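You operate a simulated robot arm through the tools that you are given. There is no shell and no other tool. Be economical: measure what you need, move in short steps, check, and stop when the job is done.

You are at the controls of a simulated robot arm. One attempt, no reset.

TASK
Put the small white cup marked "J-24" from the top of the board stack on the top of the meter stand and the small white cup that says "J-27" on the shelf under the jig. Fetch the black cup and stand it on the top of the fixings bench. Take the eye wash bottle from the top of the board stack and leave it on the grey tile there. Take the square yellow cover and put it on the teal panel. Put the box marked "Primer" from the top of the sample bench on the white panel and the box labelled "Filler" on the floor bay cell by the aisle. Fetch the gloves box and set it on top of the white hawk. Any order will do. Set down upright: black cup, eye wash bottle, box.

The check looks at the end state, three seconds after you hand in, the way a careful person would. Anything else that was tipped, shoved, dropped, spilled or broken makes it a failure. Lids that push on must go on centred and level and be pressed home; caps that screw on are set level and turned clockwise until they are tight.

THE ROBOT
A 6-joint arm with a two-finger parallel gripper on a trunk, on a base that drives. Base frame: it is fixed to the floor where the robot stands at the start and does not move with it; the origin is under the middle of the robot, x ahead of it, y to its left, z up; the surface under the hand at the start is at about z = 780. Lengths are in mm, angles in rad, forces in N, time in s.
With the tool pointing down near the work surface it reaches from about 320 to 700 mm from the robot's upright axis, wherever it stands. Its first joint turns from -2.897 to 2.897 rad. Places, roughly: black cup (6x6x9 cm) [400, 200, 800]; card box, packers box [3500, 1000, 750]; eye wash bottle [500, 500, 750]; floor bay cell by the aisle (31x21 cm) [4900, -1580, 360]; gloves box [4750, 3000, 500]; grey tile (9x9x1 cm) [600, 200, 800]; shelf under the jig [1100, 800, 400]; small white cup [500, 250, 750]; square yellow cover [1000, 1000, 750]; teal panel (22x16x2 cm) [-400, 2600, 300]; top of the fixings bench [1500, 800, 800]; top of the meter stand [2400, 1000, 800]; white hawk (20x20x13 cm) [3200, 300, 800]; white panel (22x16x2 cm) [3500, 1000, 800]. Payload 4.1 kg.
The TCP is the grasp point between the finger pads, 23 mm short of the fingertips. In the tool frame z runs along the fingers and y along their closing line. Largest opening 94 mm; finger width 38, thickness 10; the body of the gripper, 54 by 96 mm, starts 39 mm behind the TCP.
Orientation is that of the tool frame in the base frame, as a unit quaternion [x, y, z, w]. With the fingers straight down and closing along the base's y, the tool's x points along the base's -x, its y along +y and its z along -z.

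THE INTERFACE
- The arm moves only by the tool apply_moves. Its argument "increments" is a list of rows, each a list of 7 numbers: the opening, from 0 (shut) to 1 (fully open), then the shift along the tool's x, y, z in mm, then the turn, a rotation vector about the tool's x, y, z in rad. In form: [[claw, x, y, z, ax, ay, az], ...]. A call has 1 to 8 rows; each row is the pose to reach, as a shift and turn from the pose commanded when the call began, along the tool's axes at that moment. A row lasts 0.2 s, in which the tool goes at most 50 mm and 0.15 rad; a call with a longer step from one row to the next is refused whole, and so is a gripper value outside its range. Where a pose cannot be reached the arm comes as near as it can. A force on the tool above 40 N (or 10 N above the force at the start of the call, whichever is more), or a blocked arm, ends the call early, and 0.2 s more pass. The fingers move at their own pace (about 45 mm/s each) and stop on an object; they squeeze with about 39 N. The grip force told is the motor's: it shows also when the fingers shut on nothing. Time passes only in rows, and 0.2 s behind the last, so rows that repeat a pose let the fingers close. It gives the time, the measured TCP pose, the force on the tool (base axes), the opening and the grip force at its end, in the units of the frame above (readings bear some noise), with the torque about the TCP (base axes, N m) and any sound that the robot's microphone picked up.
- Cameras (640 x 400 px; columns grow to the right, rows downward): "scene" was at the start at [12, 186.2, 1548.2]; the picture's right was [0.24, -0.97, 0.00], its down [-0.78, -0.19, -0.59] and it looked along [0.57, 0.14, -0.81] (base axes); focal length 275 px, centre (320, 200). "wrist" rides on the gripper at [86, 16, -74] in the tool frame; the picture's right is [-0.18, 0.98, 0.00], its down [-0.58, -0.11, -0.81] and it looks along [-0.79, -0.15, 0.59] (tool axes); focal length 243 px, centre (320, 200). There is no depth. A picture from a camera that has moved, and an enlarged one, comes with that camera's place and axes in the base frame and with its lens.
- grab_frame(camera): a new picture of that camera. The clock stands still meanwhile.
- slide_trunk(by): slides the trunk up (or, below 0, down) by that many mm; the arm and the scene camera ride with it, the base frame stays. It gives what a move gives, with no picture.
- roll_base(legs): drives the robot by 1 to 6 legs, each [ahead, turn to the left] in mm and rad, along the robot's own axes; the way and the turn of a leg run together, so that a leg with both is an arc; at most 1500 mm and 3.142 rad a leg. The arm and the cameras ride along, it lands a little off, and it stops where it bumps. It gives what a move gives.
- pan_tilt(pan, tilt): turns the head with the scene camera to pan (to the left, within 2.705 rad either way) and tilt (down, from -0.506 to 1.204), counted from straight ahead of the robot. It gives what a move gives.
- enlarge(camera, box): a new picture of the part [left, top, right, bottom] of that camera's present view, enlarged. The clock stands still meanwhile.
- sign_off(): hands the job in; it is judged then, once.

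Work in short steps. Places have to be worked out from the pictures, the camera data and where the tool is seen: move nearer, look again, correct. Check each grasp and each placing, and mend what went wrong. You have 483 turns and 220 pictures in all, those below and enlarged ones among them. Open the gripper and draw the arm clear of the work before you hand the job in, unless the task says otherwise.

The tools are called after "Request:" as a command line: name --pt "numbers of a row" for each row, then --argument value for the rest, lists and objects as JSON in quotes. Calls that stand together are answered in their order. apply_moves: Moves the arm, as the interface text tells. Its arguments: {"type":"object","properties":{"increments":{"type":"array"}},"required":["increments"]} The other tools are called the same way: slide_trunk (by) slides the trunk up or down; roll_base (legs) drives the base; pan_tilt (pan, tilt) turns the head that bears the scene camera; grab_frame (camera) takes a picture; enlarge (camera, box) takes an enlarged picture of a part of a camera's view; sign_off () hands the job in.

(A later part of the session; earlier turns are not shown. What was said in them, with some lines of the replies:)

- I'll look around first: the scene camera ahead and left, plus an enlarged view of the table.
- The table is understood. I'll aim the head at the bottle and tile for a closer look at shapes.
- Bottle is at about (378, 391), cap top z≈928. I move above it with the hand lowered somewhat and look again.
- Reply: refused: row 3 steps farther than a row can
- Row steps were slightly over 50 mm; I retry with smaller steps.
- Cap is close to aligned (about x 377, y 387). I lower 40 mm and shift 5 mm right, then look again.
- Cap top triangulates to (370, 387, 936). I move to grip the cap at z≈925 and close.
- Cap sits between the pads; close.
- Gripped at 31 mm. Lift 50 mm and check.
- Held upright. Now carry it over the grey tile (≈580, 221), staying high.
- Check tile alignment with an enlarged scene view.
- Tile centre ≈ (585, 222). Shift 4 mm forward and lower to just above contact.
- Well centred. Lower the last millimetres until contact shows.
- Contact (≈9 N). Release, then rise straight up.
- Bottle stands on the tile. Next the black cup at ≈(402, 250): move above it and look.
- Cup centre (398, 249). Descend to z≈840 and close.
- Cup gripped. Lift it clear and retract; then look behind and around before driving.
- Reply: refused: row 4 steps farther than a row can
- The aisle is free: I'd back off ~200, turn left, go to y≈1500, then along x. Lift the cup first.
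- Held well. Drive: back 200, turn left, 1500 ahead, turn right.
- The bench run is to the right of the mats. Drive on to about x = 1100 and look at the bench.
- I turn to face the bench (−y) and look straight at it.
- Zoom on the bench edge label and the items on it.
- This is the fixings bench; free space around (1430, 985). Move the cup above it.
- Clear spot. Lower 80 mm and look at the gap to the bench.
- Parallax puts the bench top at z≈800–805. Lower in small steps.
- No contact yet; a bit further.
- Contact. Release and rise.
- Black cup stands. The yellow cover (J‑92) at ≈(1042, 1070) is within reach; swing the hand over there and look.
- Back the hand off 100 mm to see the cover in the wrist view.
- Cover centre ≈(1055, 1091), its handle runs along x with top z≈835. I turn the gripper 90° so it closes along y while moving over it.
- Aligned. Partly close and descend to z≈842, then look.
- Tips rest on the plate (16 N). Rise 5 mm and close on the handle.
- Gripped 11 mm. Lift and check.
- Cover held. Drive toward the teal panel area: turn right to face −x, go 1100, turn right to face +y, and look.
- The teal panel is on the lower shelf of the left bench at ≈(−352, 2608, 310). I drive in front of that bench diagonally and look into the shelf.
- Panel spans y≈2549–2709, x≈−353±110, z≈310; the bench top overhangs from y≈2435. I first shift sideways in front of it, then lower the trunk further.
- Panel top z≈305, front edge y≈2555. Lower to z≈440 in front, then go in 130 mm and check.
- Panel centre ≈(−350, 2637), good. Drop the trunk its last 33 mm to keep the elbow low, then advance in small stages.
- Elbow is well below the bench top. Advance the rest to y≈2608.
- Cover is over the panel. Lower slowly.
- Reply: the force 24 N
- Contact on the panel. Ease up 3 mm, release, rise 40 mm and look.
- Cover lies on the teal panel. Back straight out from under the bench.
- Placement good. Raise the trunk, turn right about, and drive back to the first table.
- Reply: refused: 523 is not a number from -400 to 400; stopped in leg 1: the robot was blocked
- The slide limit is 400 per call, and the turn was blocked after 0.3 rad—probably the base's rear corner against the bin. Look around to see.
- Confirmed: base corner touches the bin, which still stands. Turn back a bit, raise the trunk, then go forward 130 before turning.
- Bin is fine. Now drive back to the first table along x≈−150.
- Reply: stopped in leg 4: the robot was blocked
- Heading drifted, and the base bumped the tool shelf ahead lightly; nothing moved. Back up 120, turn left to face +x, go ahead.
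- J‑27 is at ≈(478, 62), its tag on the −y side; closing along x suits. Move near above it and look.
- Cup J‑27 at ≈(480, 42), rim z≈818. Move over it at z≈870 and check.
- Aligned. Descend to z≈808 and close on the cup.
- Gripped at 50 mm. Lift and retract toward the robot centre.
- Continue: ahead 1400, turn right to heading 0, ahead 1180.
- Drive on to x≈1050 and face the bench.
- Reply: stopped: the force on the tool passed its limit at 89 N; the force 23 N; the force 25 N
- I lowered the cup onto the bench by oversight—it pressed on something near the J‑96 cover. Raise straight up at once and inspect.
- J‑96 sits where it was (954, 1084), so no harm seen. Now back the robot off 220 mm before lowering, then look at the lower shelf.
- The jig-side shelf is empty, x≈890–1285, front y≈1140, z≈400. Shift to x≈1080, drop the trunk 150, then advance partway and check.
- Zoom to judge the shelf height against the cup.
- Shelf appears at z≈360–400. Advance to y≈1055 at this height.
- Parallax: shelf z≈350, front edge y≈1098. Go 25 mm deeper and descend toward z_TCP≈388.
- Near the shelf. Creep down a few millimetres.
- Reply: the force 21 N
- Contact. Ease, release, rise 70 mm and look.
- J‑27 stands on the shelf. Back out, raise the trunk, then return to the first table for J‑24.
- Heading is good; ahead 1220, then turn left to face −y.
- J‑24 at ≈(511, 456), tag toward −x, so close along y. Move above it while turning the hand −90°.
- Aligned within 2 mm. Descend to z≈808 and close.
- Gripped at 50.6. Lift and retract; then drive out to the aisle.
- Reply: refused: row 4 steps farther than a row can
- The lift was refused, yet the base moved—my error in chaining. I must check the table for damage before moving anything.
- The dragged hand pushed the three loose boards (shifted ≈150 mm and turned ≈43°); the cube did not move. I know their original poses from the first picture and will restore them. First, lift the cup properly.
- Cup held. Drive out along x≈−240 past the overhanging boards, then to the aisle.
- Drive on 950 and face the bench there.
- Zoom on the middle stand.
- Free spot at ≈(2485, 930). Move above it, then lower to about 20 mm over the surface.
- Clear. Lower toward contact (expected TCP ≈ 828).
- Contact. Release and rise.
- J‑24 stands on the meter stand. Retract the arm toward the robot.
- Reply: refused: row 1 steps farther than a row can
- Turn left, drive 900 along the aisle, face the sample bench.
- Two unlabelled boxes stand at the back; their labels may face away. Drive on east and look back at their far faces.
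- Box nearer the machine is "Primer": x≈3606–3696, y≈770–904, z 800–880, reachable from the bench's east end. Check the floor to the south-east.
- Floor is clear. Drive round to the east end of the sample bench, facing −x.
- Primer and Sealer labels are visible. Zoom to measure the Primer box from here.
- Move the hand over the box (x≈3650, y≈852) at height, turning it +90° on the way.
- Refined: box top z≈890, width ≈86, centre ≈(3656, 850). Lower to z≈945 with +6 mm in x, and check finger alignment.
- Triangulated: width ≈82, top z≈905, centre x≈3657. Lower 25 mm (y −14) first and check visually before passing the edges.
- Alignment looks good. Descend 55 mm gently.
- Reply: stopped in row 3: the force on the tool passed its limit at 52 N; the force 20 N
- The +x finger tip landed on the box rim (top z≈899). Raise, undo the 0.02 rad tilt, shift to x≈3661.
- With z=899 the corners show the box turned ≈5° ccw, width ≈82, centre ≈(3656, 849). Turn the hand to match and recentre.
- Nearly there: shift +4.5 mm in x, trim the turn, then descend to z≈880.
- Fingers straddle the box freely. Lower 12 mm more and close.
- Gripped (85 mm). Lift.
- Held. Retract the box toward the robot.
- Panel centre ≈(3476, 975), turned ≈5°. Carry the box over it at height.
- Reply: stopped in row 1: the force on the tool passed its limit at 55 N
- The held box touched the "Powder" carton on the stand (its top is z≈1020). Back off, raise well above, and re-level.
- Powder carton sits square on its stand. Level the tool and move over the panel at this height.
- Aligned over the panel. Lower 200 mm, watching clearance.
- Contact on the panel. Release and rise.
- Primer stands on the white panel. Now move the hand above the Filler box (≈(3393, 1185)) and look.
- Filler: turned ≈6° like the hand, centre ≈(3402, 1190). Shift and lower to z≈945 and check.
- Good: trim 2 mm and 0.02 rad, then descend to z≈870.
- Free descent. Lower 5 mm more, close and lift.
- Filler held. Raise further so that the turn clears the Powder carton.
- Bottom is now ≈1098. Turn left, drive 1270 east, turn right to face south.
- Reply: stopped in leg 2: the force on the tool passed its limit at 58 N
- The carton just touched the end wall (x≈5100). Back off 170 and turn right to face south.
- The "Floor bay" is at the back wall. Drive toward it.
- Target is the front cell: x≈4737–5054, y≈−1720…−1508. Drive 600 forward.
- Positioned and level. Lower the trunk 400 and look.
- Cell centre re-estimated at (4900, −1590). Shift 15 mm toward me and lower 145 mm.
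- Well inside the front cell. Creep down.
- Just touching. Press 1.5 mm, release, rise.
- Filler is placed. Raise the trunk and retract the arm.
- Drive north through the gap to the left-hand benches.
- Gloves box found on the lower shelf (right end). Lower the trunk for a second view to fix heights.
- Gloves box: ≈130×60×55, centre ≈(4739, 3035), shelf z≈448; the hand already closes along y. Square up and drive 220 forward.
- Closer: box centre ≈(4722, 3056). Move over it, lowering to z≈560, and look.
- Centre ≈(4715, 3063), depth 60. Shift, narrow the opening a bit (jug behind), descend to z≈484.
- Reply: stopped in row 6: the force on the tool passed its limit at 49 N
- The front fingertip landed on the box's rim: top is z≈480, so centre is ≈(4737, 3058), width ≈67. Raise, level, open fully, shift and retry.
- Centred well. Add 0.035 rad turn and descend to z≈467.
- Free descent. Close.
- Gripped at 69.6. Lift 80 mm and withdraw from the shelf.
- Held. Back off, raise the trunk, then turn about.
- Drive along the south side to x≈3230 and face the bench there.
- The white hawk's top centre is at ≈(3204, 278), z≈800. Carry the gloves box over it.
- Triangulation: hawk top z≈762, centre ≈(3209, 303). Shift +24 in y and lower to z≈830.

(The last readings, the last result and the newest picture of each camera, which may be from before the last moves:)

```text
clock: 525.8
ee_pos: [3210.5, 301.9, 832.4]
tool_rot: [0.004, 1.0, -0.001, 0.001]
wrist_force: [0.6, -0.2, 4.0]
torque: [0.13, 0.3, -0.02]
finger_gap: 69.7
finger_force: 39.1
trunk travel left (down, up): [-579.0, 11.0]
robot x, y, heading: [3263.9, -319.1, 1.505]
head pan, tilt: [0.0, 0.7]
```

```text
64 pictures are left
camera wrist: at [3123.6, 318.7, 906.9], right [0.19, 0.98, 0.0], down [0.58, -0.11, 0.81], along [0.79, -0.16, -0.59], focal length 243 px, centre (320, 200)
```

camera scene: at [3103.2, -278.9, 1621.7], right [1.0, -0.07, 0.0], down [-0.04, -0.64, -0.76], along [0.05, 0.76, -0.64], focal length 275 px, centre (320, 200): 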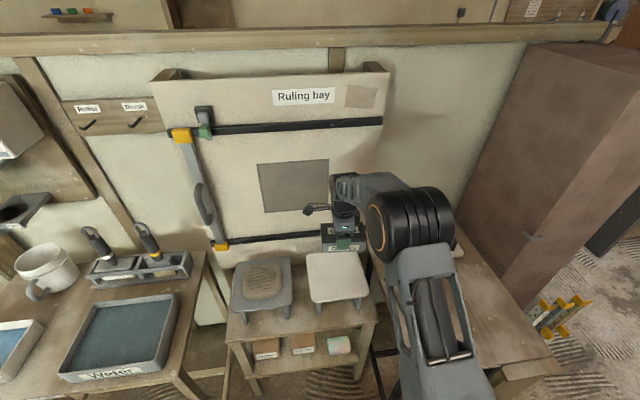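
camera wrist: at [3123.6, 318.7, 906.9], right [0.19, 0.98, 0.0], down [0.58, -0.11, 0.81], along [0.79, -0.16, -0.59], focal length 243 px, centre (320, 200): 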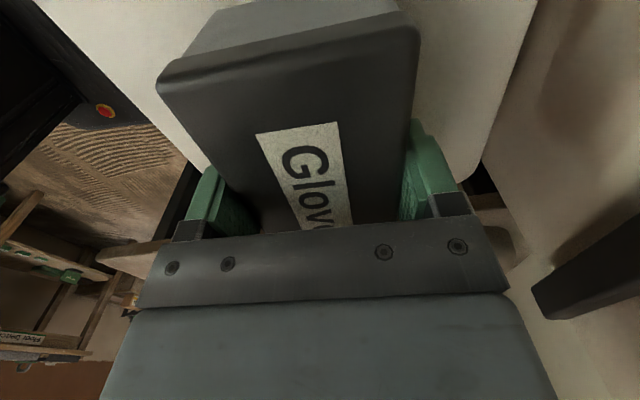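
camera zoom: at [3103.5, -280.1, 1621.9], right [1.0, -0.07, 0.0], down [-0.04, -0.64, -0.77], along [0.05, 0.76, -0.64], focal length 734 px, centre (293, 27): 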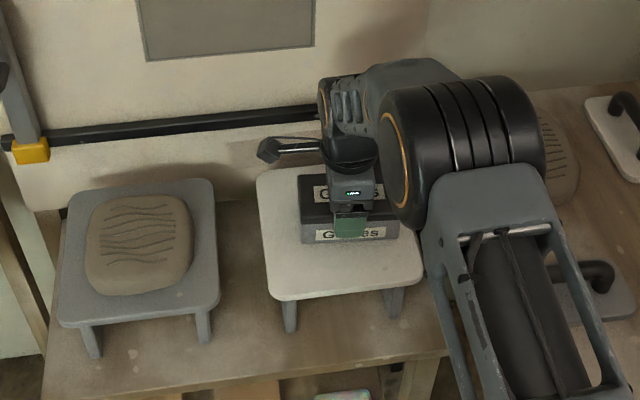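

Just touching the hawk. It is ~12 mm behind centre; raise 5, shift back 12, and set down.

Request:
apply_moves --pt "0.5 0 0 -6 0 0 0" --pt "0.5 4 -12 -6 0 0 0" --pt "0.5 4 -12 -2 0 0 0" --pt "0.5 4 -12 1 0 0 0" --pt "0.5 4 -12 1 0 0 0"

```text
clock: 527.0
ee_pos: [3206.3, 290.4, 832.5]
tool_rot: [0.005, 1.0, 0.0, 0.002]
wrist_force: [1.5, 0.1, 5.2]
torque: [0.24, 0.18, -0.08]
finger_gap: 69.4
finger_force: 39.3
trunk travel left (down, up): [-579.0, 11.0]
robot x, y, heading: [3267.7, -317.8, 1.504]
head pan, tilt: [0.0, 0.7]
```

Contact. Release and rise.

Request:
apply_moves --pt "0.8 0 0 0 0 0 0" --pt "1 0 0 0 0 0 0" --pt "1 0 0 0 0 0 0" --pt "1 0 0 -40 0 0 0" --pt "1 0 0 -85 0 0 0" --pt "1 0 0 -130 0 0 0" --pt "1 0 0 -175 0 0 0" --pt "1 0 -30 -210 0 0 0"

Request:
grab_frame --camera "scene"

```text
clock: 528.8
ee_pos: [3203.3, 260.9, 1046.0]
tool_rot: [0.003, 1.0, -0.001, 0.002]
wrist_force: [-0.4, 0.2, 0.0]
torque: [0.0, 0.02, 0.02]
finger_gap: 93.8
finger_force: 0.0
trunk travel left (down, up): [-579.0, 11.0]
robot x, y, heading: [3265.5, -314.7, 1.506]
head pan, tilt: [0.0, 0.7]
```

```text
63 pictures are left
camera scene: at [3103.3, -280.6, 1621.7], right [1.0, -0.07, 0.0], down [-0.04, -0.64, -0.77], along [0.05, 0.76, -0.64], focal length 275 px, centre (320, 200)
```

scene: 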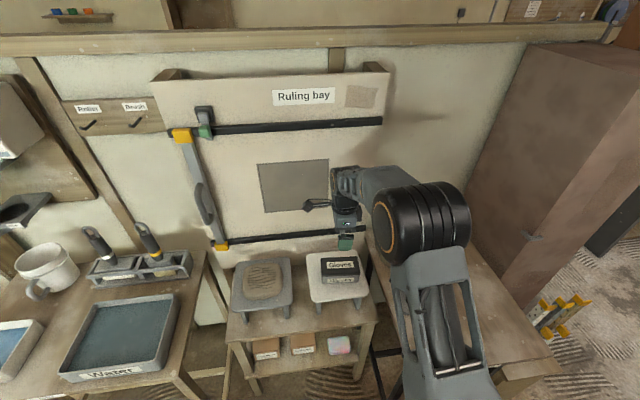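

Gloves box sits on the hawk. All deliveries done; now retract and return to restore the boards.

Request:
apply_moves --pt "1 0 -45 0 0 0 0" --pt "1 0 -90 0 0 0 0" --pt "1 0 -135 0 0 0 0" --pt "1 0 -180 0 0 0 0"

Request:
roll_base --legs '[[0, 1.72]]'

Request:
pan_tilt --pan 0.0 --tilt 0.4

Request:
grab_frame --camera "scene"

```text
clock: 529.8
ee_pos: [3209.2, 80.0, 1043.2]
tool_rot: [0.005, 1.0, -0.002, 0.001]
wrist_force: [0.5, -0.3, 0.0]
torque: [0.03, 0.01, 0.01]
finger_gap: 94.0
finger_force: 0.0
trunk travel left (down, up): [-579.0, 11.0]
robot x, y, heading: [3265.4, -317.2, 1.507]
head pan, tilt: [0.0, 0.7]
```

```text
clock: 534.4
ee_pos: [2880.6, -434.7, 1043.0]
tool_rot: [0.754, -0.657, 0.0, -0.002]
wrist_force: [-0.2, 0.8, -0.9]
torque: [0.0, -0.01, 0.01]
finger_gap: 93.9
finger_force: 0.1
trunk travel left (down, up): [-579.0, 11.0]
robot x, y, heading: [3269.4, -313.4, -3.064]
head pan, tilt: [0.0, 0.7]
```

```text
clock: 535.2
ee_pos: [2882.2, -434.5, 1043.6]
tool_rot: [0.754, -0.657, -0.001, -0.002]
wrist_force: [0.0, 0.0, 0.1]
torque: [-0.04, -0.01, -0.01]
finger_gap: 93.8
finger_force: 0.2
trunk travel left (down, up): [-579.0, 11.0]
robot x, y, heading: [3268.8, -317.0, -3.066]
head pan, tilt: [0.0, 0.4]
```

```text
62 pictures are left
camera scene: at [3248.4, -484.2, 1648.5], right [-0.08, 1.0, 0.0], down [0.39, 0.03, -0.92], along [-0.92, -0.07, -0.39], focal length 275 px, centre (320, 200)
```

scene: 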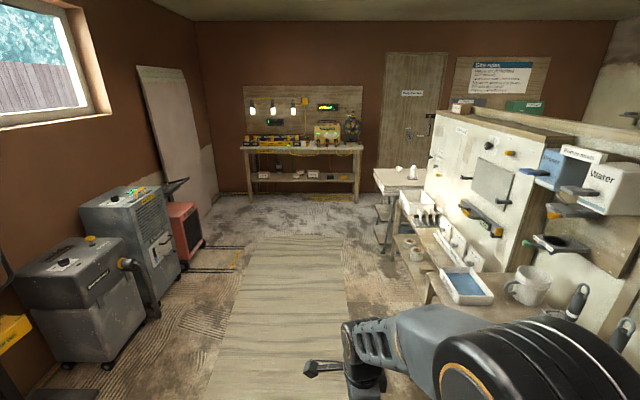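

Path west is clear. Drive back along the south side.

Request:
roll_base --legs '[[1500, 0], [1500, 0]]'

```text
clock: 549.6
ee_pos: [-111.9, -625.8, 1043.9]
tool_rot: [0.745, -0.667, 0.0, -0.003]
wrist_force: [0.1, -0.7, -0.6]
torque: [0.01, -0.01, 0.02]
finger_gap: 94.1
finger_force: 0.0
trunk travel left (down, up): [-579.0, 11.0]
robot x, y, heading: [277.0, -523.8, -3.088]
head pan, tilt: [0.0, 0.4]
```

Request:
roll_base --legs '[[190, 0], [0, -1.065], [450, 0], [0, -0.5]]'

```text
clock: 557.7
ee_pos: [-274.0, 247.8, 1042.2]
tool_rot: [-0.066, 0.998, -0.002, 0.002]
wrist_force: [0.0, 0.0, -0.6]
torque: [-0.01, 0.03, 0.0]
finger_gap: 94.2
finger_force: 0.0
trunk travel left (down, up): [-579.0, 11.0]
robot x, y, heading: [-163.8, -139.0, 1.642]
head pan, tilt: [0.0, 0.4]
```

Request:
roll_base --legs '[[1010, 0], [0, -1.64]]'

Request:
pan_tilt --pan 0.0 --tilt 0.95

Request:
grab_frame --camera "scene"

Request:
grab_frame --camera "wrist"

```text
clock: 566.9
ee_pos: [170.3, 937.9, 1043.2]
tool_rot: [0.697, 0.717, -0.002, -0.001]
wrist_force: [0.3, 0.0, 0.3]
torque: [0.03, -0.01, -0.01]
finger_gap: 93.9
finger_force: 0.0
trunk travel left (down, up): [-579.0, 11.0]
robot x, y, heading: [-224.4, 862.3, -0.028]
head pan, tilt: [0.0, 0.4]
```

```text
clock: 567.9
ee_pos: [170.5, 936.0, 1043.6]
tool_rot: [0.697, 0.717, -0.003, 0.0]
wrist_force: [-0.3, -0.1, 0.3]
torque: [-0.01, 0.03, 0.0]
finger_gap: 94.0
finger_force: 0.0
trunk travel left (down, up): [-579.0, 11.0]
robot x, y, heading: [-224.5, 864.6, -0.031]
head pan, tilt: [0.0, 0.949]
```

```text
61 pictures are left
camera scene: at [-207.2, 1031.4, 1602.0], right [-0.03, -1.0, 0.0], down [-0.81, 0.02, -0.58], along [0.58, -0.02, -0.81], focal length 275 px, centre (320, 200)
```

scene: 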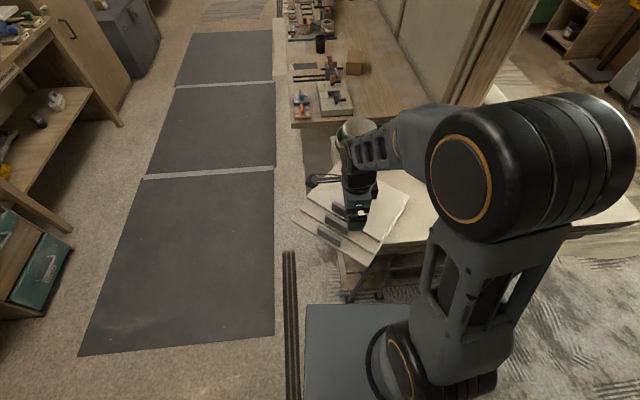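

```text
60 pictures are left
camera wrist: at [184.2, 1024.0, 1118.7], right [0.99, -0.16, 0.0], down [-0.09, -0.58, 0.81], along [-0.13, -0.8, -0.59], focal length 243 px, centre (320, 200)
```

wrist: 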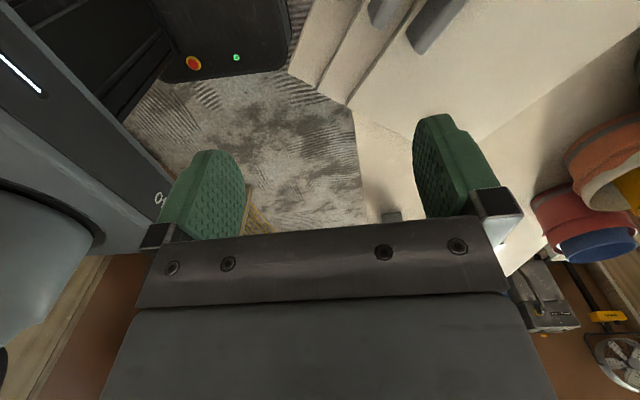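

Boards are unchanged since. Move the hand back (+y) to view them with the wrist camera.

Request:
apply_moves --pt "1 45 0 0 0 0 0" --pt "1 90 0 0 0 0 0" --pt "1 135 0 0 0 0 0" --pt "1 180 5 0 0 0 0" --pt "1 200 10 0 0 0 0"

Request:
enlarge --camera "wrist" --box '[240, 0, 560, 220]'

Request:
enlarge --camera "scene" --box '[270, 110, 450, 290]'

```text
clock: 569.1
ee_pos: [172.9, 1136.8, 1044.0]
tool_rot: [0.698, 0.716, -0.003, 0.0]
wrist_force: [0.6, 0.6, -0.3]
torque: [0.03, -0.03, 0.06]
finger_gap: 93.8
finger_force: 0.0
trunk travel left (down, up): [-579.0, 11.0]
robot x, y, heading: [-225.2, 862.9, -0.031]
head pan, tilt: [0.0, 0.949]
```

```text
1.82 times, centred on (400, 110) of wrist
camera zoom: at [187.3, 1223.5, 1119.1], right [0.99, -0.16, 0.0], down [-0.09, -0.58, 0.81], along [-0.13, -0.8, -0.59], focal length 441 px, centre (174, 364)
```

zoom: 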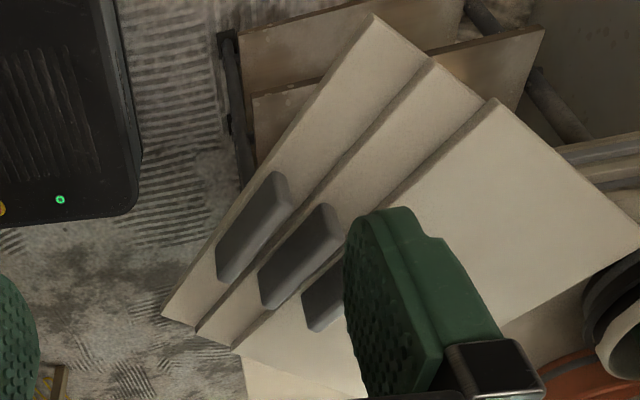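

```text
2.22 times, centred on (360, 200) of scene
camera zoom: at [-207.2, 1031.7, 1601.9], right [-0.03, -1.0, 0.0], down [-0.81, 0.02, -0.58], along [0.58, -0.02, -0.81], focal length 612 px, centre (231, 200)
```

zoom: 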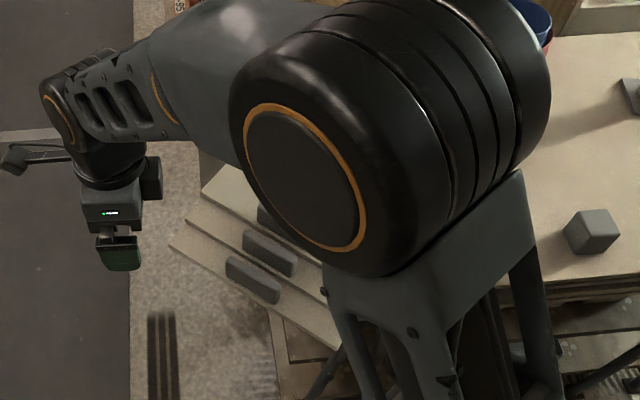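

Plan: grip the bottom board's handle (≈(215, 993), direction 55°) and drag the whole stack back to its original pose. First move above the handle, turned to match.

Request:
apply_moves --pt "0.6 -20 6 15 0 0 0.12" --pt "0.6 -40 12 30 0 0 0.24" --pt "0.6 -60 18 45 0 0 0.36" --pt "0.6 -80 24 60 0 0 0.48" --pt "0.6 -100 30 75 0 0 0.6" --pt "0.6 -120 36 95 0 0 0.637" --pt "0.6 -143 41 110 0 0 0.637" --pt "0.6 -143 41 120 0 0 0.637"

Request:
grab_frame --camera "wrist"

```text
clock: 570.9
ee_pos: [220.9, 994.2, 921.9]
tool_rot: [0.887, 0.462, -0.003, 0.002]
wrist_force: [0.4, 0.1, 0.4]
torque: [-0.03, -0.01, 0.0]
finger_gap: 56.3
finger_force: 0.0
trunk travel left (down, up): [-579.0, 11.0]
robot x, y, heading: [-226.8, 864.0, -0.03]
head pan, tilt: [0.0, 0.949]
```

```text
57 pictures are left
camera wrist: at [282.6, 1056.8, 996.5], right [0.7, -0.71, 0.0], down [-0.42, -0.41, 0.81], along [-0.58, -0.57, -0.59], focal length 243 px, centre (320, 200)
```

wrist: 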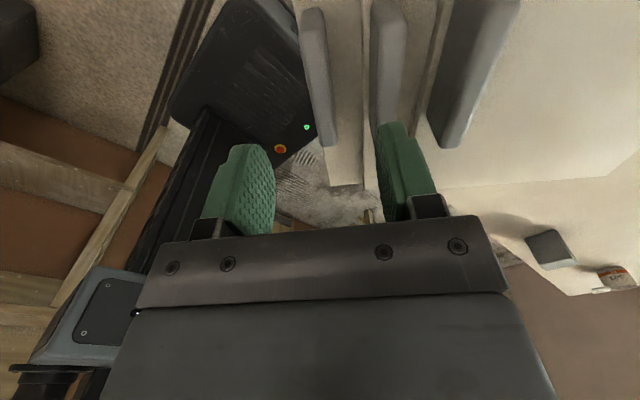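

Handles are clear: handle 1 at ≈(217, 994), 22 mm wide. Narrow to ~36 mm, align and descend to z≈826.

Request:
apply_moves --pt "0.38 -2 -3 0 0 0 0.04" --pt "0.38 -2 -3 30 0 0 0.04" --pt "0.38 -2 -3 60 0 0 0.04" --pt "0.38 -2 -3 80 0 0 0.04" --pt "0.38 -2 -3 95 0 0 0.04" --pt "0.38 -2 -3 95 0 0 0.04"

Request:
grab_frame --camera "wrist"

```text
clock: 572.3
ee_pos: [213.9, 994.5, 826.9]
tool_rot: [0.896, 0.445, -0.003, 0.001]
wrist_force: [0.1, -0.2, -0.9]
torque: [-0.02, 0.01, 0.01]
finger_gap: 35.7
finger_force: 0.1
trunk travel left (down, up): [-579.0, 11.0]
robot x, y, heading: [-225.0, 862.2, -0.027]
head pan, tilt: [0.0, 0.949]
```

```text
56 pictures are left
camera wrist: at [279.1, 1054.2, 902.2], right [0.67, -0.74, 0.0], down [-0.44, -0.39, 0.81], along [-0.6, -0.54, -0.59], focal length 243 px, centre (320, 200)
```

wrist: 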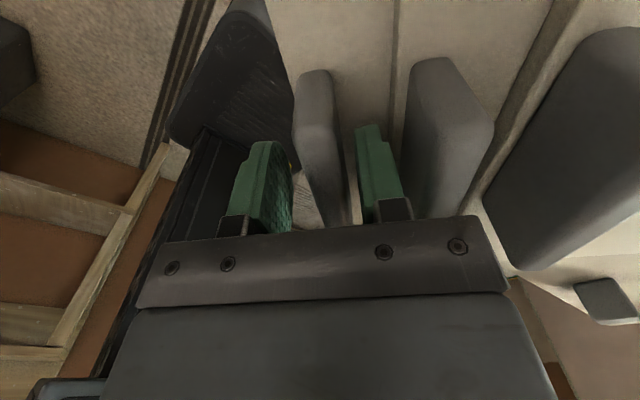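

Handle 1 is between the fingers. Close gently.

Request:
apply_moves --pt "0.1 0 0 0 0 0 0" --pt "0.1 0 0 0 0 0 0" --pt "0.1 0 0 0 0 0 0" --pt "0.1 0 0 0 0 0 0"

```text
clock: 573.3
ee_pos: [213.5, 994.4, 825.8]
tool_rot: [0.895, 0.446, -0.001, 0.001]
wrist_force: [8.3, 0.4, 2.0]
torque: [0.27, -0.31, 1.13]
finger_gap: 15.7
finger_force: 38.6
trunk travel left (down, up): [-579.0, 11.0]
robot x, y, heading: [-226.6, 863.4, -0.031]
head pan, tilt: [0.0, 0.949]
```

Gripped. Drag the stack slowly in −y (no rotation yet), first 75 mm.

Request:
apply_moves --pt "0.1 -4 2.5 0 0 0 0" --pt "0.1 -12 7.5 0 0 0 0" --pt "0.1 -21 13.5 0 0 0 0" --pt "0.1 -30 19.5 0 0 0 0" --pt "0.1 -39 25.5 0 0 0 0" --pt "0.1 -48 31 0 0 0 0" --pt "0.1 -57 37 0 0 0 0" --pt "0.1 -63 41 0 0 0 0"

Request:
grab_frame --camera "scene"

```text
clock: 575.1
ee_pos: [210.3, 918.6, 827.8]
tool_rot: [0.896, 0.444, -0.003, 0.0]
wrist_force: [-1.1, 3.5, -0.1]
torque: [-0.34, 0.32, 0.33]
finger_gap: 16.0
finger_force: 39.0
trunk travel left (down, up): [-579.0, 11.0]
robot x, y, heading: [-225.5, 864.5, -0.031]
head pan, tilt: [0.0, 0.949]
```

```text
55 pictures are left
camera scene: at [-207.0, 1032.1, 1601.8], right [-0.03, -1.0, 0.0], down [-0.81, 0.02, -0.58], along [0.58, -0.02, -0.81], focal length 275 px, centre (320, 200)
```

scene: 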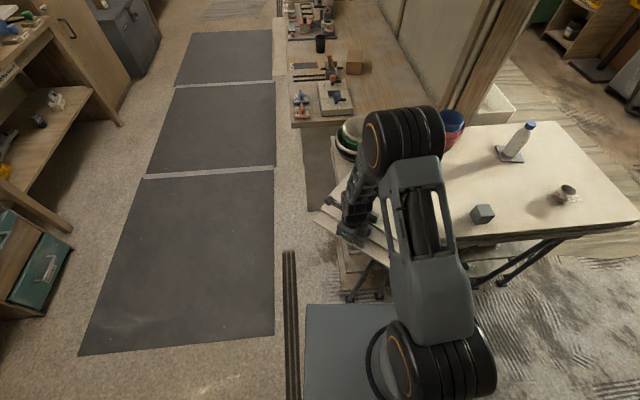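

It drags with low force. Continue to y≈840.

Request:
apply_moves --pt "0.1 -4 2.5 0 0 0 0" --pt "0.1 -12 7.5 0 0 0 0" --pt "0.1 -21 13.5 0 0 0 0" --pt "0.1 -30 19.5 0 0 0 0" --pt "0.1 -39 25.5 0 0 0 0" --pt "0.1 -48 31 0 0 0 0" --pt "0.1 -57 37 0 0 0 0" --pt "0.1 -65 42 0 0 0 0"

Request:
grab_frame --camera "wrist"

```text
clock: 576.9
ee_pos: [204.5, 841.9, 827.9]
tool_rot: [0.895, 0.445, -0.002, 0.001]
wrist_force: [0.3, 4.5, 0.5]
torque: [0.3, -0.21, 0.79]
finger_gap: 16.0
finger_force: 39.2
trunk travel left (down, up): [-579.0, 11.0]
robot x, y, heading: [-229.5, 864.6, -0.031]
head pan, tilt: [0.0, 0.949]
```

```text
54 pictures are left
camera wrist: at [268.6, 901.3, 902.8], right [0.67, -0.74, 0.0], down [-0.43, -0.39, 0.81], along [-0.6, -0.54, -0.59], focal length 243 px, centre (320, 200)
```

wrist: 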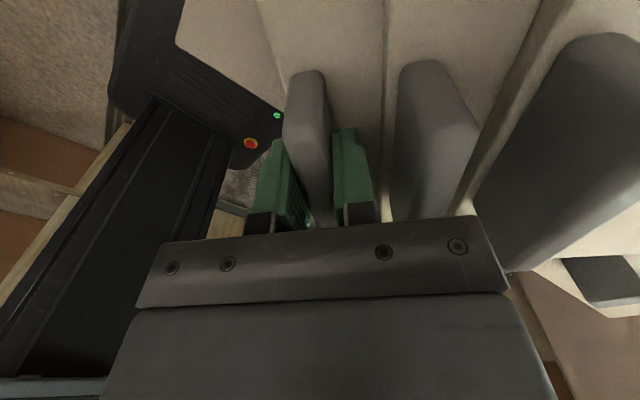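

All three boards ride together. Now rotate while moving on: first half (0.345 rad).

Request:
apply_moves --pt "0.1 -3 2.5 0 0 0 -0.025" --pt "0.1 -8 7 0 0 0 -0.07" --pt "0.1 -14 12 0 0 0 -0.12" --pt "0.1 -20 17 0 0 0 -0.17" --pt "0.1 -26 22 0 0 0 -0.22" --pt "0.1 -32 27.5 0 0 0 -0.27" --pt "0.1 -37 32.5 0 0 0 -0.315" --pt "0.1 -40 35 0 0 0 -0.345"

Request:
grab_frame --camera "scene"

```text
clock: 578.7
ee_pos: [208.2, 788.8, 828.3]
tool_rot: [0.806, 0.592, -0.003, 0.0]
wrist_force: [0.8, -1.6, -1.5]
torque: [0.3, 0.26, -0.91]
finger_gap: 15.8
finger_force: 39.3
trunk travel left (down, up): [-579.0, 11.0]
robot x, y, heading: [-227.2, 864.7, -0.034]
head pan, tilt: [0.0, 0.949]
```

```text
53 pictures are left
camera scene: at [-206.6, 1031.2, 1601.9], right [-0.03, -1.0, 0.0], down [-0.81, 0.02, -0.58], along [0.58, -0.02, -0.81], focal length 275 px, centre (320, 200)
```

scene: 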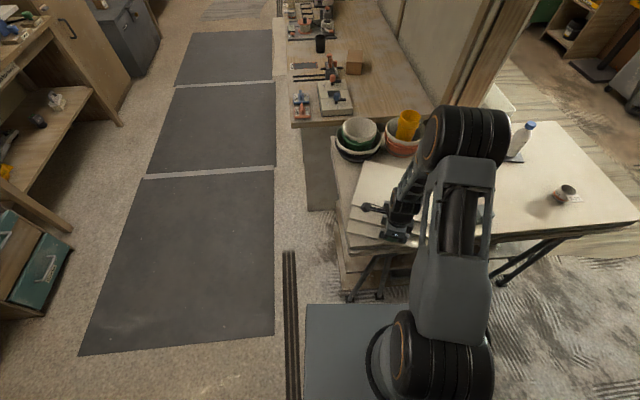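

Working well. Second half: rotate 0.345 more and bring the handle to (237, 738).

Request:
apply_moves --pt "0.1 -3 3 0 0 0 -0.025" --pt "0.1 -8 8.5 0 0 0 -0.07" --pt "0.1 -14 15 0 0 0 -0.12" --pt "0.1 -20 21 0 0 0 -0.17" --pt "0.1 -26 27.5 0 0 0 -0.22" --pt "0.1 -32 34 0 0 0 -0.27" --pt "0.1 -37 39.5 0 0 0 -0.315" --pt "0.1 -40 43 0 0 0 -0.345"

Request:
grab_frame --camera "wrist"

Request:
enlarge --camera "scene" --box '[300, 100, 520, 300]'

```text
clock: 580.5
ee_pos: [235.6, 739.7, 829.0]
tool_rot: [0.692, 0.722, -0.002, -0.001]
wrist_force: [-2.4, -3.1, 0.0]
torque: [0.02, 0.13, -0.79]
finger_gap: 16.1
finger_force: 38.9
trunk travel left (down, up): [-579.0, 11.0]
robot x, y, heading: [-224.6, 864.5, -0.026]
head pan, tilt: [0.0, 0.949]
```

```text
52 pictures are left
camera wrist: at [248.8, 827.0, 904.2], right [0.99, -0.14, -0.01], down [-0.08, -0.58, 0.81], along [-0.12, -0.8, -0.59], focal length 243 px, centre (320, 200)
```

wrist: 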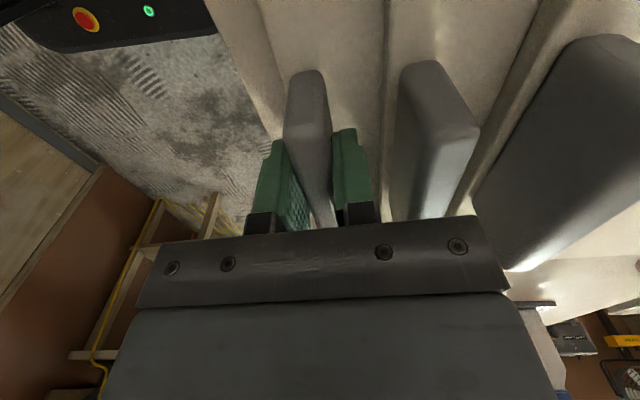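

```text
2.00 times, centred on (410, 200) of scene
camera zoom: at [-207.1, 1030.9, 1602.0], right [-0.03, -1.0, 0.0], down [-0.81, 0.02, -0.58], along [0.58, -0.02, -0.81], focal length 550 px, centre (140, 200)
```

zoom: 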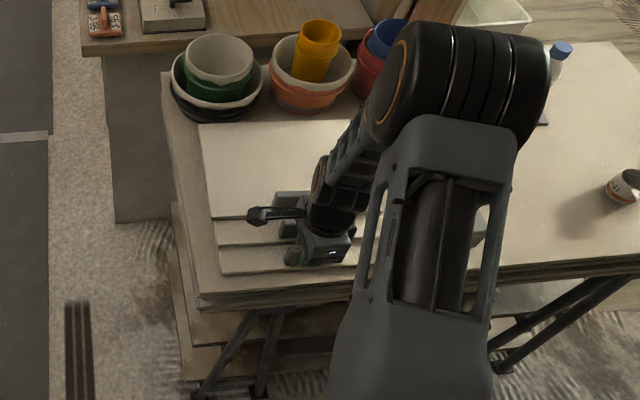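

The stack is back. Release the handle, rise straight up, then compare with the original picture from the same viewpoint.

Request:
apply_moves --pt "0.3 0 0 0 0 0 0" --pt "0.36 0 0 0 0 0 0" --pt "0.36 0 0 0 0 0 0" --pt "0.36 0 0 -40 0 0 0" --pt "0.36 0 0 -85 0 0 0" --pt "0.5 0 0 -130 0 0 0" --pt "0.5 0 0 -175 0 0 0" --pt "0.5 0 0 -200 0 0 0"

```text
clock: 582.3
ee_pos: [238.9, 738.3, 1027.8]
tool_rot: [0.692, 0.722, -0.002, 0.0]
wrist_force: [-0.3, 0.0, -0.5]
torque: [0.0, -0.02, 0.02]
finger_gap: 47.1
finger_force: 0.1
trunk travel left (down, up): [-579.0, 11.0]
robot x, y, heading: [-223.8, 861.4, -0.034]
head pan, tilt: [0.0, 0.949]
```

Request:
roll_base --legs '[[0, -1.54], [490, 0], [0, 1.565], [170, 0]]'

Request:
pan_tilt --pan 0.1 --tilt 0.9

Request:
grab_frame --camera "scene"

```text
clock: 593.7
ee_pos: [427.8, 261.3, 1028.2]
tool_rot: [0.682, 0.731, -0.003, 0.0]
wrist_force: [0.1, 0.9, -0.6]
torque: [0.0, 0.01, 0.03]
finger_gap: 46.9
finger_force: 0.0
trunk travel left (down, up): [-579.0, 11.0]
robot x, y, heading: [-42.5, 369.7, -0.001]
head pan, tilt: [0.0, 0.949]
```

```text
clock: 594.4
ee_pos: [425.9, 261.3, 1027.7]
tool_rot: [0.682, 0.731, -0.002, 0.0]
wrist_force: [-0.7, -0.4, -0.3]
torque: [0.02, 0.0, 0.0]
finger_gap: 47.0
finger_force: 0.1
trunk travel left (down, up): [-579.0, 11.0]
robot x, y, heading: [-41.8, 374.6, 0.001]
head pan, tilt: [0.099, 0.901]
```

```text
50 pictures are left
camera scene: at [-25.2, 548.0, 1605.5], right [0.1, -1.0, 0.0], down [-0.78, -0.08, -0.62], along [0.62, 0.06, -0.78], focal length 275 px, centre (320, 200)
```

scene: 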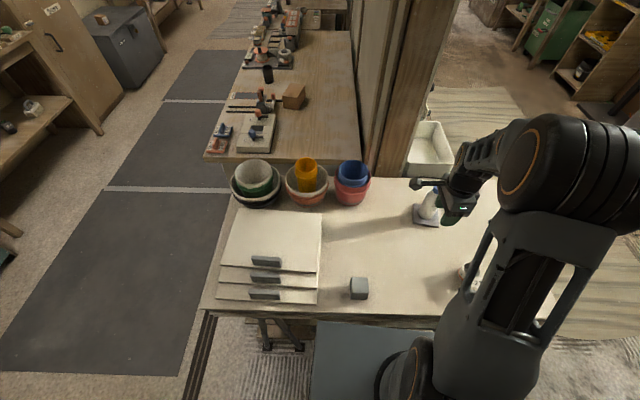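

Nearly restored. Zoom in to quantify the residual.

Request:
enlarge --camera "scene" --box '[200, 150, 400, 320]'

```text
2.35 times, centred on (300, 235) of scene
camera zoom: at [-25.2, 548.0, 1605.5], right [0.1, -1.0, 0.0], down [-0.78, -0.08, -0.62], along [0.62, 0.06, -0.78], focal length 648 px, centre (367, 118)
```

zoom: 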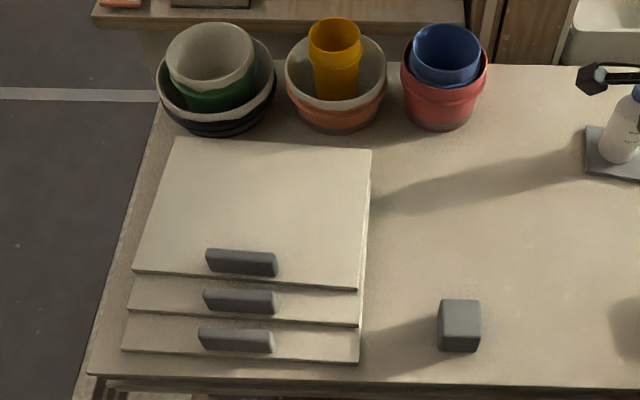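

Residual ≈(+12, +14) mm and −2.5°. I'll correct it by gripping the bottom handle again from here; move above it.

Request:
apply_moves --pt "0.5 40 -12 0 0 0 0" --pt "0.5 82 -25 0 0 0 0" --pt "0.5 124 -38 0 0 0 0" --pt "0.5 166 -51 0 0 0 0" --pt "0.5 208 -64 0 0 0 0" --pt "0.5 250 -77 0 0 0 0" --pt "0.5 292 -90 0 0 0 0" --pt "0.5 334 -103 0 0 0 0"

Request:
apply_moves --pt "0.5 40 -12 10 0 0 0" --pt "0.5 80 -25 20 0 0 0" --pt "0.5 120 -37 40 0 0 0" --pt "0.5 154 -47 70 0 0 0" --pt "0.5 154 -47 108 0 0 0" --pt "0.5 154 -47 108 0 0 0"

Request:
grab_frame --camera "wrist"

```text
clock: 596.2
ee_pos: [294.1, 583.6, 1032.5]
tool_rot: [0.682, 0.731, -0.003, -0.001]
wrist_force: [-0.5, 1.1, 0.5]
torque: [-0.02, -0.02, 0.0]
finger_gap: 47.1
finger_force: 0.0
trunk travel left (down, up): [-579.0, 11.0]
robot x, y, heading: [-40.7, 370.2, -0.001]
head pan, tilt: [0.099, 0.901]
```

```text
clock: 597.6
ee_pos: [239.8, 739.9, 920.1]
tool_rot: [0.683, 0.731, -0.002, 0.0]
wrist_force: [0.5, -0.3, 1.0]
torque: [0.0, 0.0, 0.02]
finger_gap: 47.0
finger_force: 0.1
trunk travel left (down, up): [-579.0, 11.0]
robot x, y, heading: [-37.1, 373.9, -0.003]
head pan, tilt: [0.099, 0.901]
```

```text
48 pictures are left
camera wrist: at [249.7, 827.7, 995.5], right [0.99, -0.12, 0.0], down [-0.07, -0.58, 0.81], along [-0.09, -0.8, -0.59], focal length 243 px, centre (320, 200)
```

wrist: 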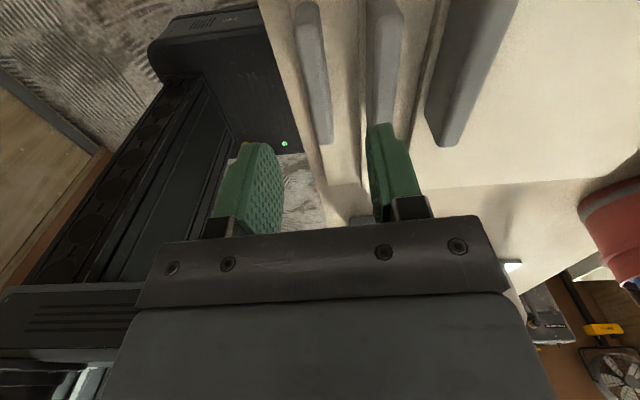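

Handle 1 at ≈(236, 741). Narrow, shift −4 mm, descend and grip.

Request:
apply_moves --pt "0.38 0 -4 0 0 0 0" --pt "0.38 0 -4 30 0 0 0" --pt "0.38 0 -4 60 0 0 0" --pt "0.38 0 -4 80 0 0 0" --pt "0.38 0 -4 92 0 0 0" --pt "0.38 0 -4 92 0 0 0"

Request:
grab_frame --camera "wrist"

```text
clock: 599.0
ee_pos: [235.9, 735.9, 827.1]
tool_rot: [0.682, 0.731, -0.003, 0.0]
wrist_force: [-0.6, 0.1, 0.1]
torque: [0.0, 0.02, 0.02]
finger_gap: 35.5
finger_force: 0.1
trunk travel left (down, up): [-579.0, 11.0]
robot x, y, heading: [-42.1, 369.3, -0.003]
head pan, tilt: [0.099, 0.901]
```

```text
47 pictures are left
camera wrist: at [247.6, 825.4, 902.1], right [0.99, -0.11, 0.0], down [-0.07, -0.58, 0.81], along [-0.09, -0.8, -0.59], focal length 243 px, centre (320, 200)
```

wrist: 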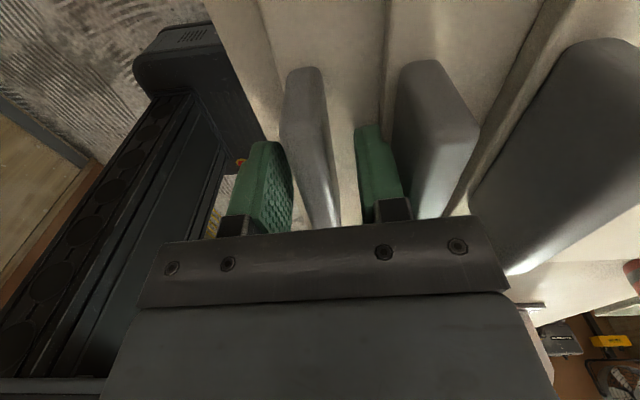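

Grip, nudge the stack by (−12, −14) mm and +0.045 rad, then release.

Request:
apply_moves --pt "0.1 0 0 0 0 0 0" --pt "0.1 0 0 0 0 0 0" --pt "0.1 0 0 0 0 0 0" --pt "0.1 -3 -3 0 0 0 -0.01" --pt "0.1 -7 -7 0 0 0 -0.025" --pt "0.1 -11 -11 0 0 0 -0.04" --pt "0.1 -13 -13 0 0 0 -0.047" --pt "0.1 -13 -13 0 0 0 -0.047"

Request:
apply_moves --pt "0.3 0 0 0 0 0 0" --pt "0.36 0 0 0 0 0 0" --pt "0.36 0 0 0 0 0 0" --pt "0.36 0 0 -40 0 0 0" --pt "0.36 0 0 -85 0 0 0" --pt "0.5 0 0 -130 0 0 0" --pt "0.5 0 0 -175 0 0 0" --pt "0.5 0 0 -200 0 0 0"

```text
clock: 600.8
ee_pos: [227.9, 723.9, 826.6]
tool_rot: [0.664, 0.748, 0.0, 0.0]
wrist_force: [8.9, 4.3, 2.4]
torque: [0.51, -0.36, 0.37]
finger_gap: 15.9
finger_force: 39.5
trunk travel left (down, up): [-579.0, 11.0]
robot x, y, heading: [-46.8, 372.2, 0.0]
head pan, tilt: [0.099, 0.901]
```

```text
clock: 602.6
ee_pos: [226.3, 723.8, 1028.6]
tool_rot: [0.664, 0.748, -0.002, -0.001]
wrist_force: [0.5, -0.1, -0.1]
torque: [0.0, -0.02, 0.01]
finger_gap: 46.9
finger_force: 0.0
trunk travel left (down, up): [-579.0, 11.0]
robot x, y, heading: [-40.3, 373.3, -0.004]
head pan, tilt: [0.099, 0.901]
```

Swing the arm clear and look again from here.

Request:
apply_moves --pt "0.5 -45 13 0 0 0 0" --pt "0.5 -90 26 0 0 0 0" --pt "0.5 -135 39 0 0 0 0" --pt "0.5 -180 52 0 0 0 0" --pt "0.5 -225 65 0 0 0 0" --pt "0.5 -270 78 0 0 0 0" --pt "0.5 -315 91 0 0 0 0" --pt "0.5 -360 104 0 0 0 0"

Request:
grab_frame --camera "scene"

Request:
enlarge --camera "scene" --box '[200, 150, 400, 320]'

```text
clock: 604.4
ee_pos: [366.9, 376.2, 1024.1]
tool_rot: [0.665, 0.747, -0.004, 0.0]
wrist_force: [0.4, -0.3, -0.3]
torque: [-0.01, -0.02, 0.01]
finger_gap: 47.0
finger_force: 0.0
trunk travel left (down, up): [-579.0, 11.0]
robot x, y, heading: [-42.6, 372.6, -0.003]
head pan, tilt: [0.099, 0.901]
```

```text
46 pictures are left
camera scene: at [-25.0, 547.5, 1605.6], right [0.1, -1.0, 0.0], down [-0.78, -0.08, -0.62], along [0.62, 0.06, -0.78], focal length 275 px, centre (320, 200)
```

scene: 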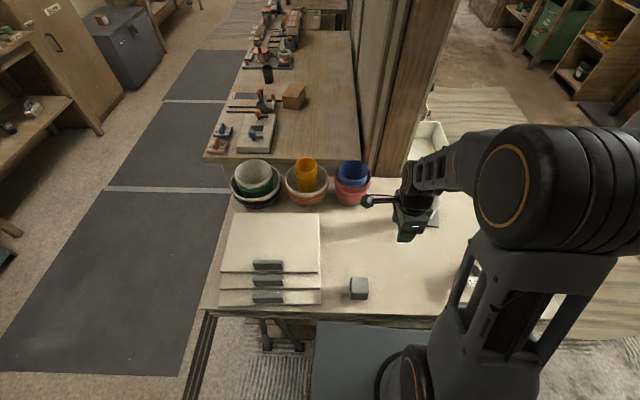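

```text
2.35 times, centred on (300, 235) of scene
camera zoom: at [-25.0, 547.5, 1605.6], right [0.1, -1.0, 0.0], down [-0.78, -0.08, -0.62], along [0.62, 0.06, -0.78], focal length 648 px, centre (367, 118)
```

zoom: 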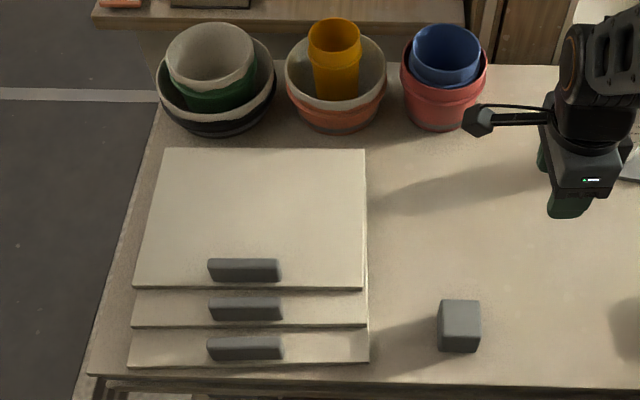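

Residual is now about a centimetre or less. For a precise check I return to the very start viewpoint and compare with the first zoom.

Request:
roll_base --legs '[[-100, 0], [0, -1.568], [370, 0], [0, 1.571], [140, 0]]'

Request:
slide_trunk --by -54

Request:
pan_tilt --pan 0.239 --tilt 0.941

Request:
enlarge --camera "scene" --box '[100, 100, 460, 325]'

```text
clock: 615.9
ee_pos: [431.1, 3.4, 1024.4]
tool_rot: [0.663, 0.749, -0.004, -0.001]
wrist_force: [1.0, -0.2, -0.4]
torque: [0.0, 0.02, -0.02]
finger_gap: 47.0
finger_force: 0.1
trunk travel left (down, up): [-579.0, 11.0]
robot x, y, heading: [20.9, -7.6, 0.007]
head pan, tilt: [0.099, 0.901]
stopped in leg 5: the robot was blocked; the commanded pose is now the measured one
```

```text
clock: 616.9
ee_pos: [431.1, 2.2, 971.3]
tool_rot: [0.663, 0.748, -0.003, 0.0]
wrist_force: [-0.1, 0.6, -0.3]
torque: [-0.01, -0.02, 0.02]
finger_gap: 46.9
finger_force: 0.1
trunk travel left (down, up): [-525.0, 65.0]
robot x, y, heading: [19.4, -0.5, -0.002]
head pan, tilt: [0.099, 0.901]
```

```text
clock: 617.6
ee_pos: [430.9, 1.3, 970.1]
tool_rot: [0.663, 0.748, -0.003, -0.001]
wrist_force: [-0.2, -0.3, -0.2]
torque: [-0.02, 0.0, -0.01]
finger_gap: 47.2
finger_force: 0.0
trunk travel left (down, up): [-525.0, 65.0]
robot x, y, heading: [22.7, -6.3, 0.001]
head pan, tilt: [0.239, 0.941]
```

```text
1.78 times, centred on (280, 212) of scene
camera zoom: at [33.3, 181.3, 1548.6], right [0.24, -0.97, 0.0], down [-0.78, -0.19, -0.59], along [0.57, 0.14, -0.81], focal length 489 px, centre (391, 178)
```

zoom: 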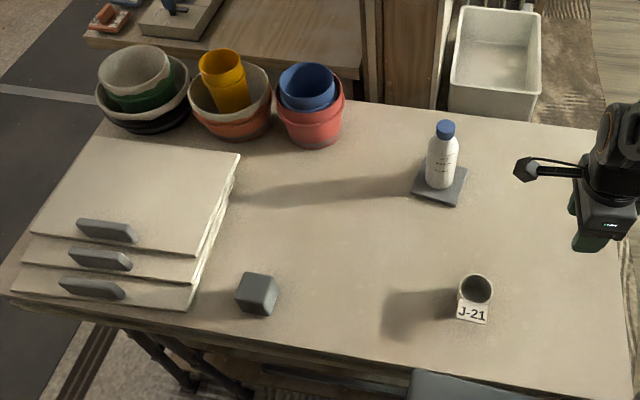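

The base touched the table front lightly at x≈21; back off 21 mm for the identical viewpoint.

Request:
roll_base --legs '[[-21, 0]]'

Request:
enlarge --camera "scene" --box '[100, 100, 460, 325]'

```text
clock: 618.4
ee_pos: [410.3, 3.4, 971.4]
tool_rot: [0.664, 0.748, -0.003, 0.0]
wrist_force: [-0.2, -0.8, -0.1]
torque: [0.01, -0.02, -0.01]
finger_gap: 47.2
finger_force: 0.1
trunk travel left (down, up): [-525.0, 65.0]
robot x, y, heading: [1.3, -1.1, -0.0]
head pan, tilt: [0.239, 0.941]
```

```text
1.78 times, centred on (280, 212) of scene
camera zoom: at [11.3, 181.3, 1548.6], right [0.24, -0.97, 0.0], down [-0.78, -0.19, -0.59], along [0.57, 0.14, -0.81], focal length 489 px, centre (391, 178)
```

zoom: 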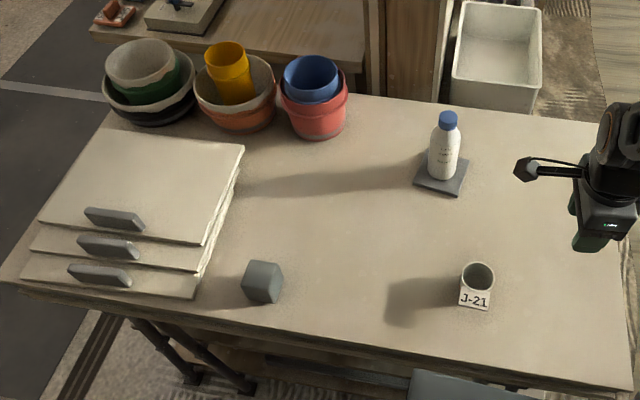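

The boards match the original picture to within about a centimetre, and everything else on this table is in place. Open the gripper, raise the arm and back off.

Request:
apply_moves --pt "1 0 -30 -30 0 0 0" --pt "1 0 -50 -60 0 0 0" --pt "1 0 -50 -80 0 0 0" --pt "1 0 -50 -80 0 0 0"

Request:
roll_base --legs '[[-200, 0]]'

Request:
grab_frame --camera "scene"

```text
clock: 619.4
ee_pos: [362.8, -5.8, 1050.4]
tool_rot: [0.663, 0.748, -0.003, 0.0]
wrist_force: [0.3, 0.6, 0.5]
torque: [-0.01, 0.0, -0.01]
finger_gap: 93.9
finger_force: 0.1
trunk travel left (down, up): [-525.0, 65.0]
robot x, y, heading: [-1.6, -2.2, 0.004]
head pan, tilt: [0.239, 0.941]
```

```text
clock: 621.0
ee_pos: [161.5, -4.0, 1049.5]
tool_rot: [0.663, 0.748, -0.003, 0.0]
wrist_force: [-0.6, -0.5, -0.3]
torque: [0.01, 0.0, -0.02]
finger_gap: 94.1
finger_force: 0.0
trunk travel left (down, up): [-525.0, 65.0]
robot x, y, heading: [-197.6, -2.3, 0.007]
head pan, tilt: [0.239, 0.941]
```

```text
42 pictures are left
camera scene: at [-189.3, 180.8, 1548.6], right [0.24, -0.97, 0.0], down [-0.78, -0.19, -0.59], along [0.57, 0.14, -0.81], focal length 275 px, centre (320, 200)
```

scene: 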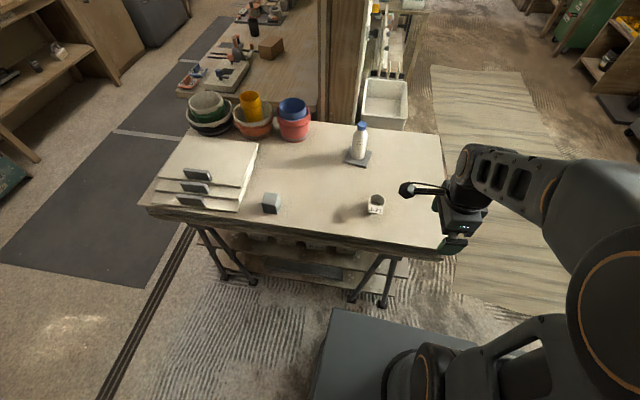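

All items are placed, the boards are restored, and the arm is clear with the gripper open. Handing in.

Request:
sign_off

```text
The job is handed in.
```

All eight items are where the task asked. I knocked three loose boards out of place on the way, and they are back to within about a centimetre of where they started.

- **Boards:** I drove off with cup J-24 still at table height and shoved the boards on the first table by about 15 cm. I dragged them back by the handle and checked them against the first picture.
- **Other contacts:** I also touched the bin, the tool shelf, the J-96 cover, the Powder carton, the end wall and the first table. J-96 and the Powder carton looked undisturbed in pictures afterwards, and the bin was still standing. I saw no movement of the tool shelf, the wall or the table.
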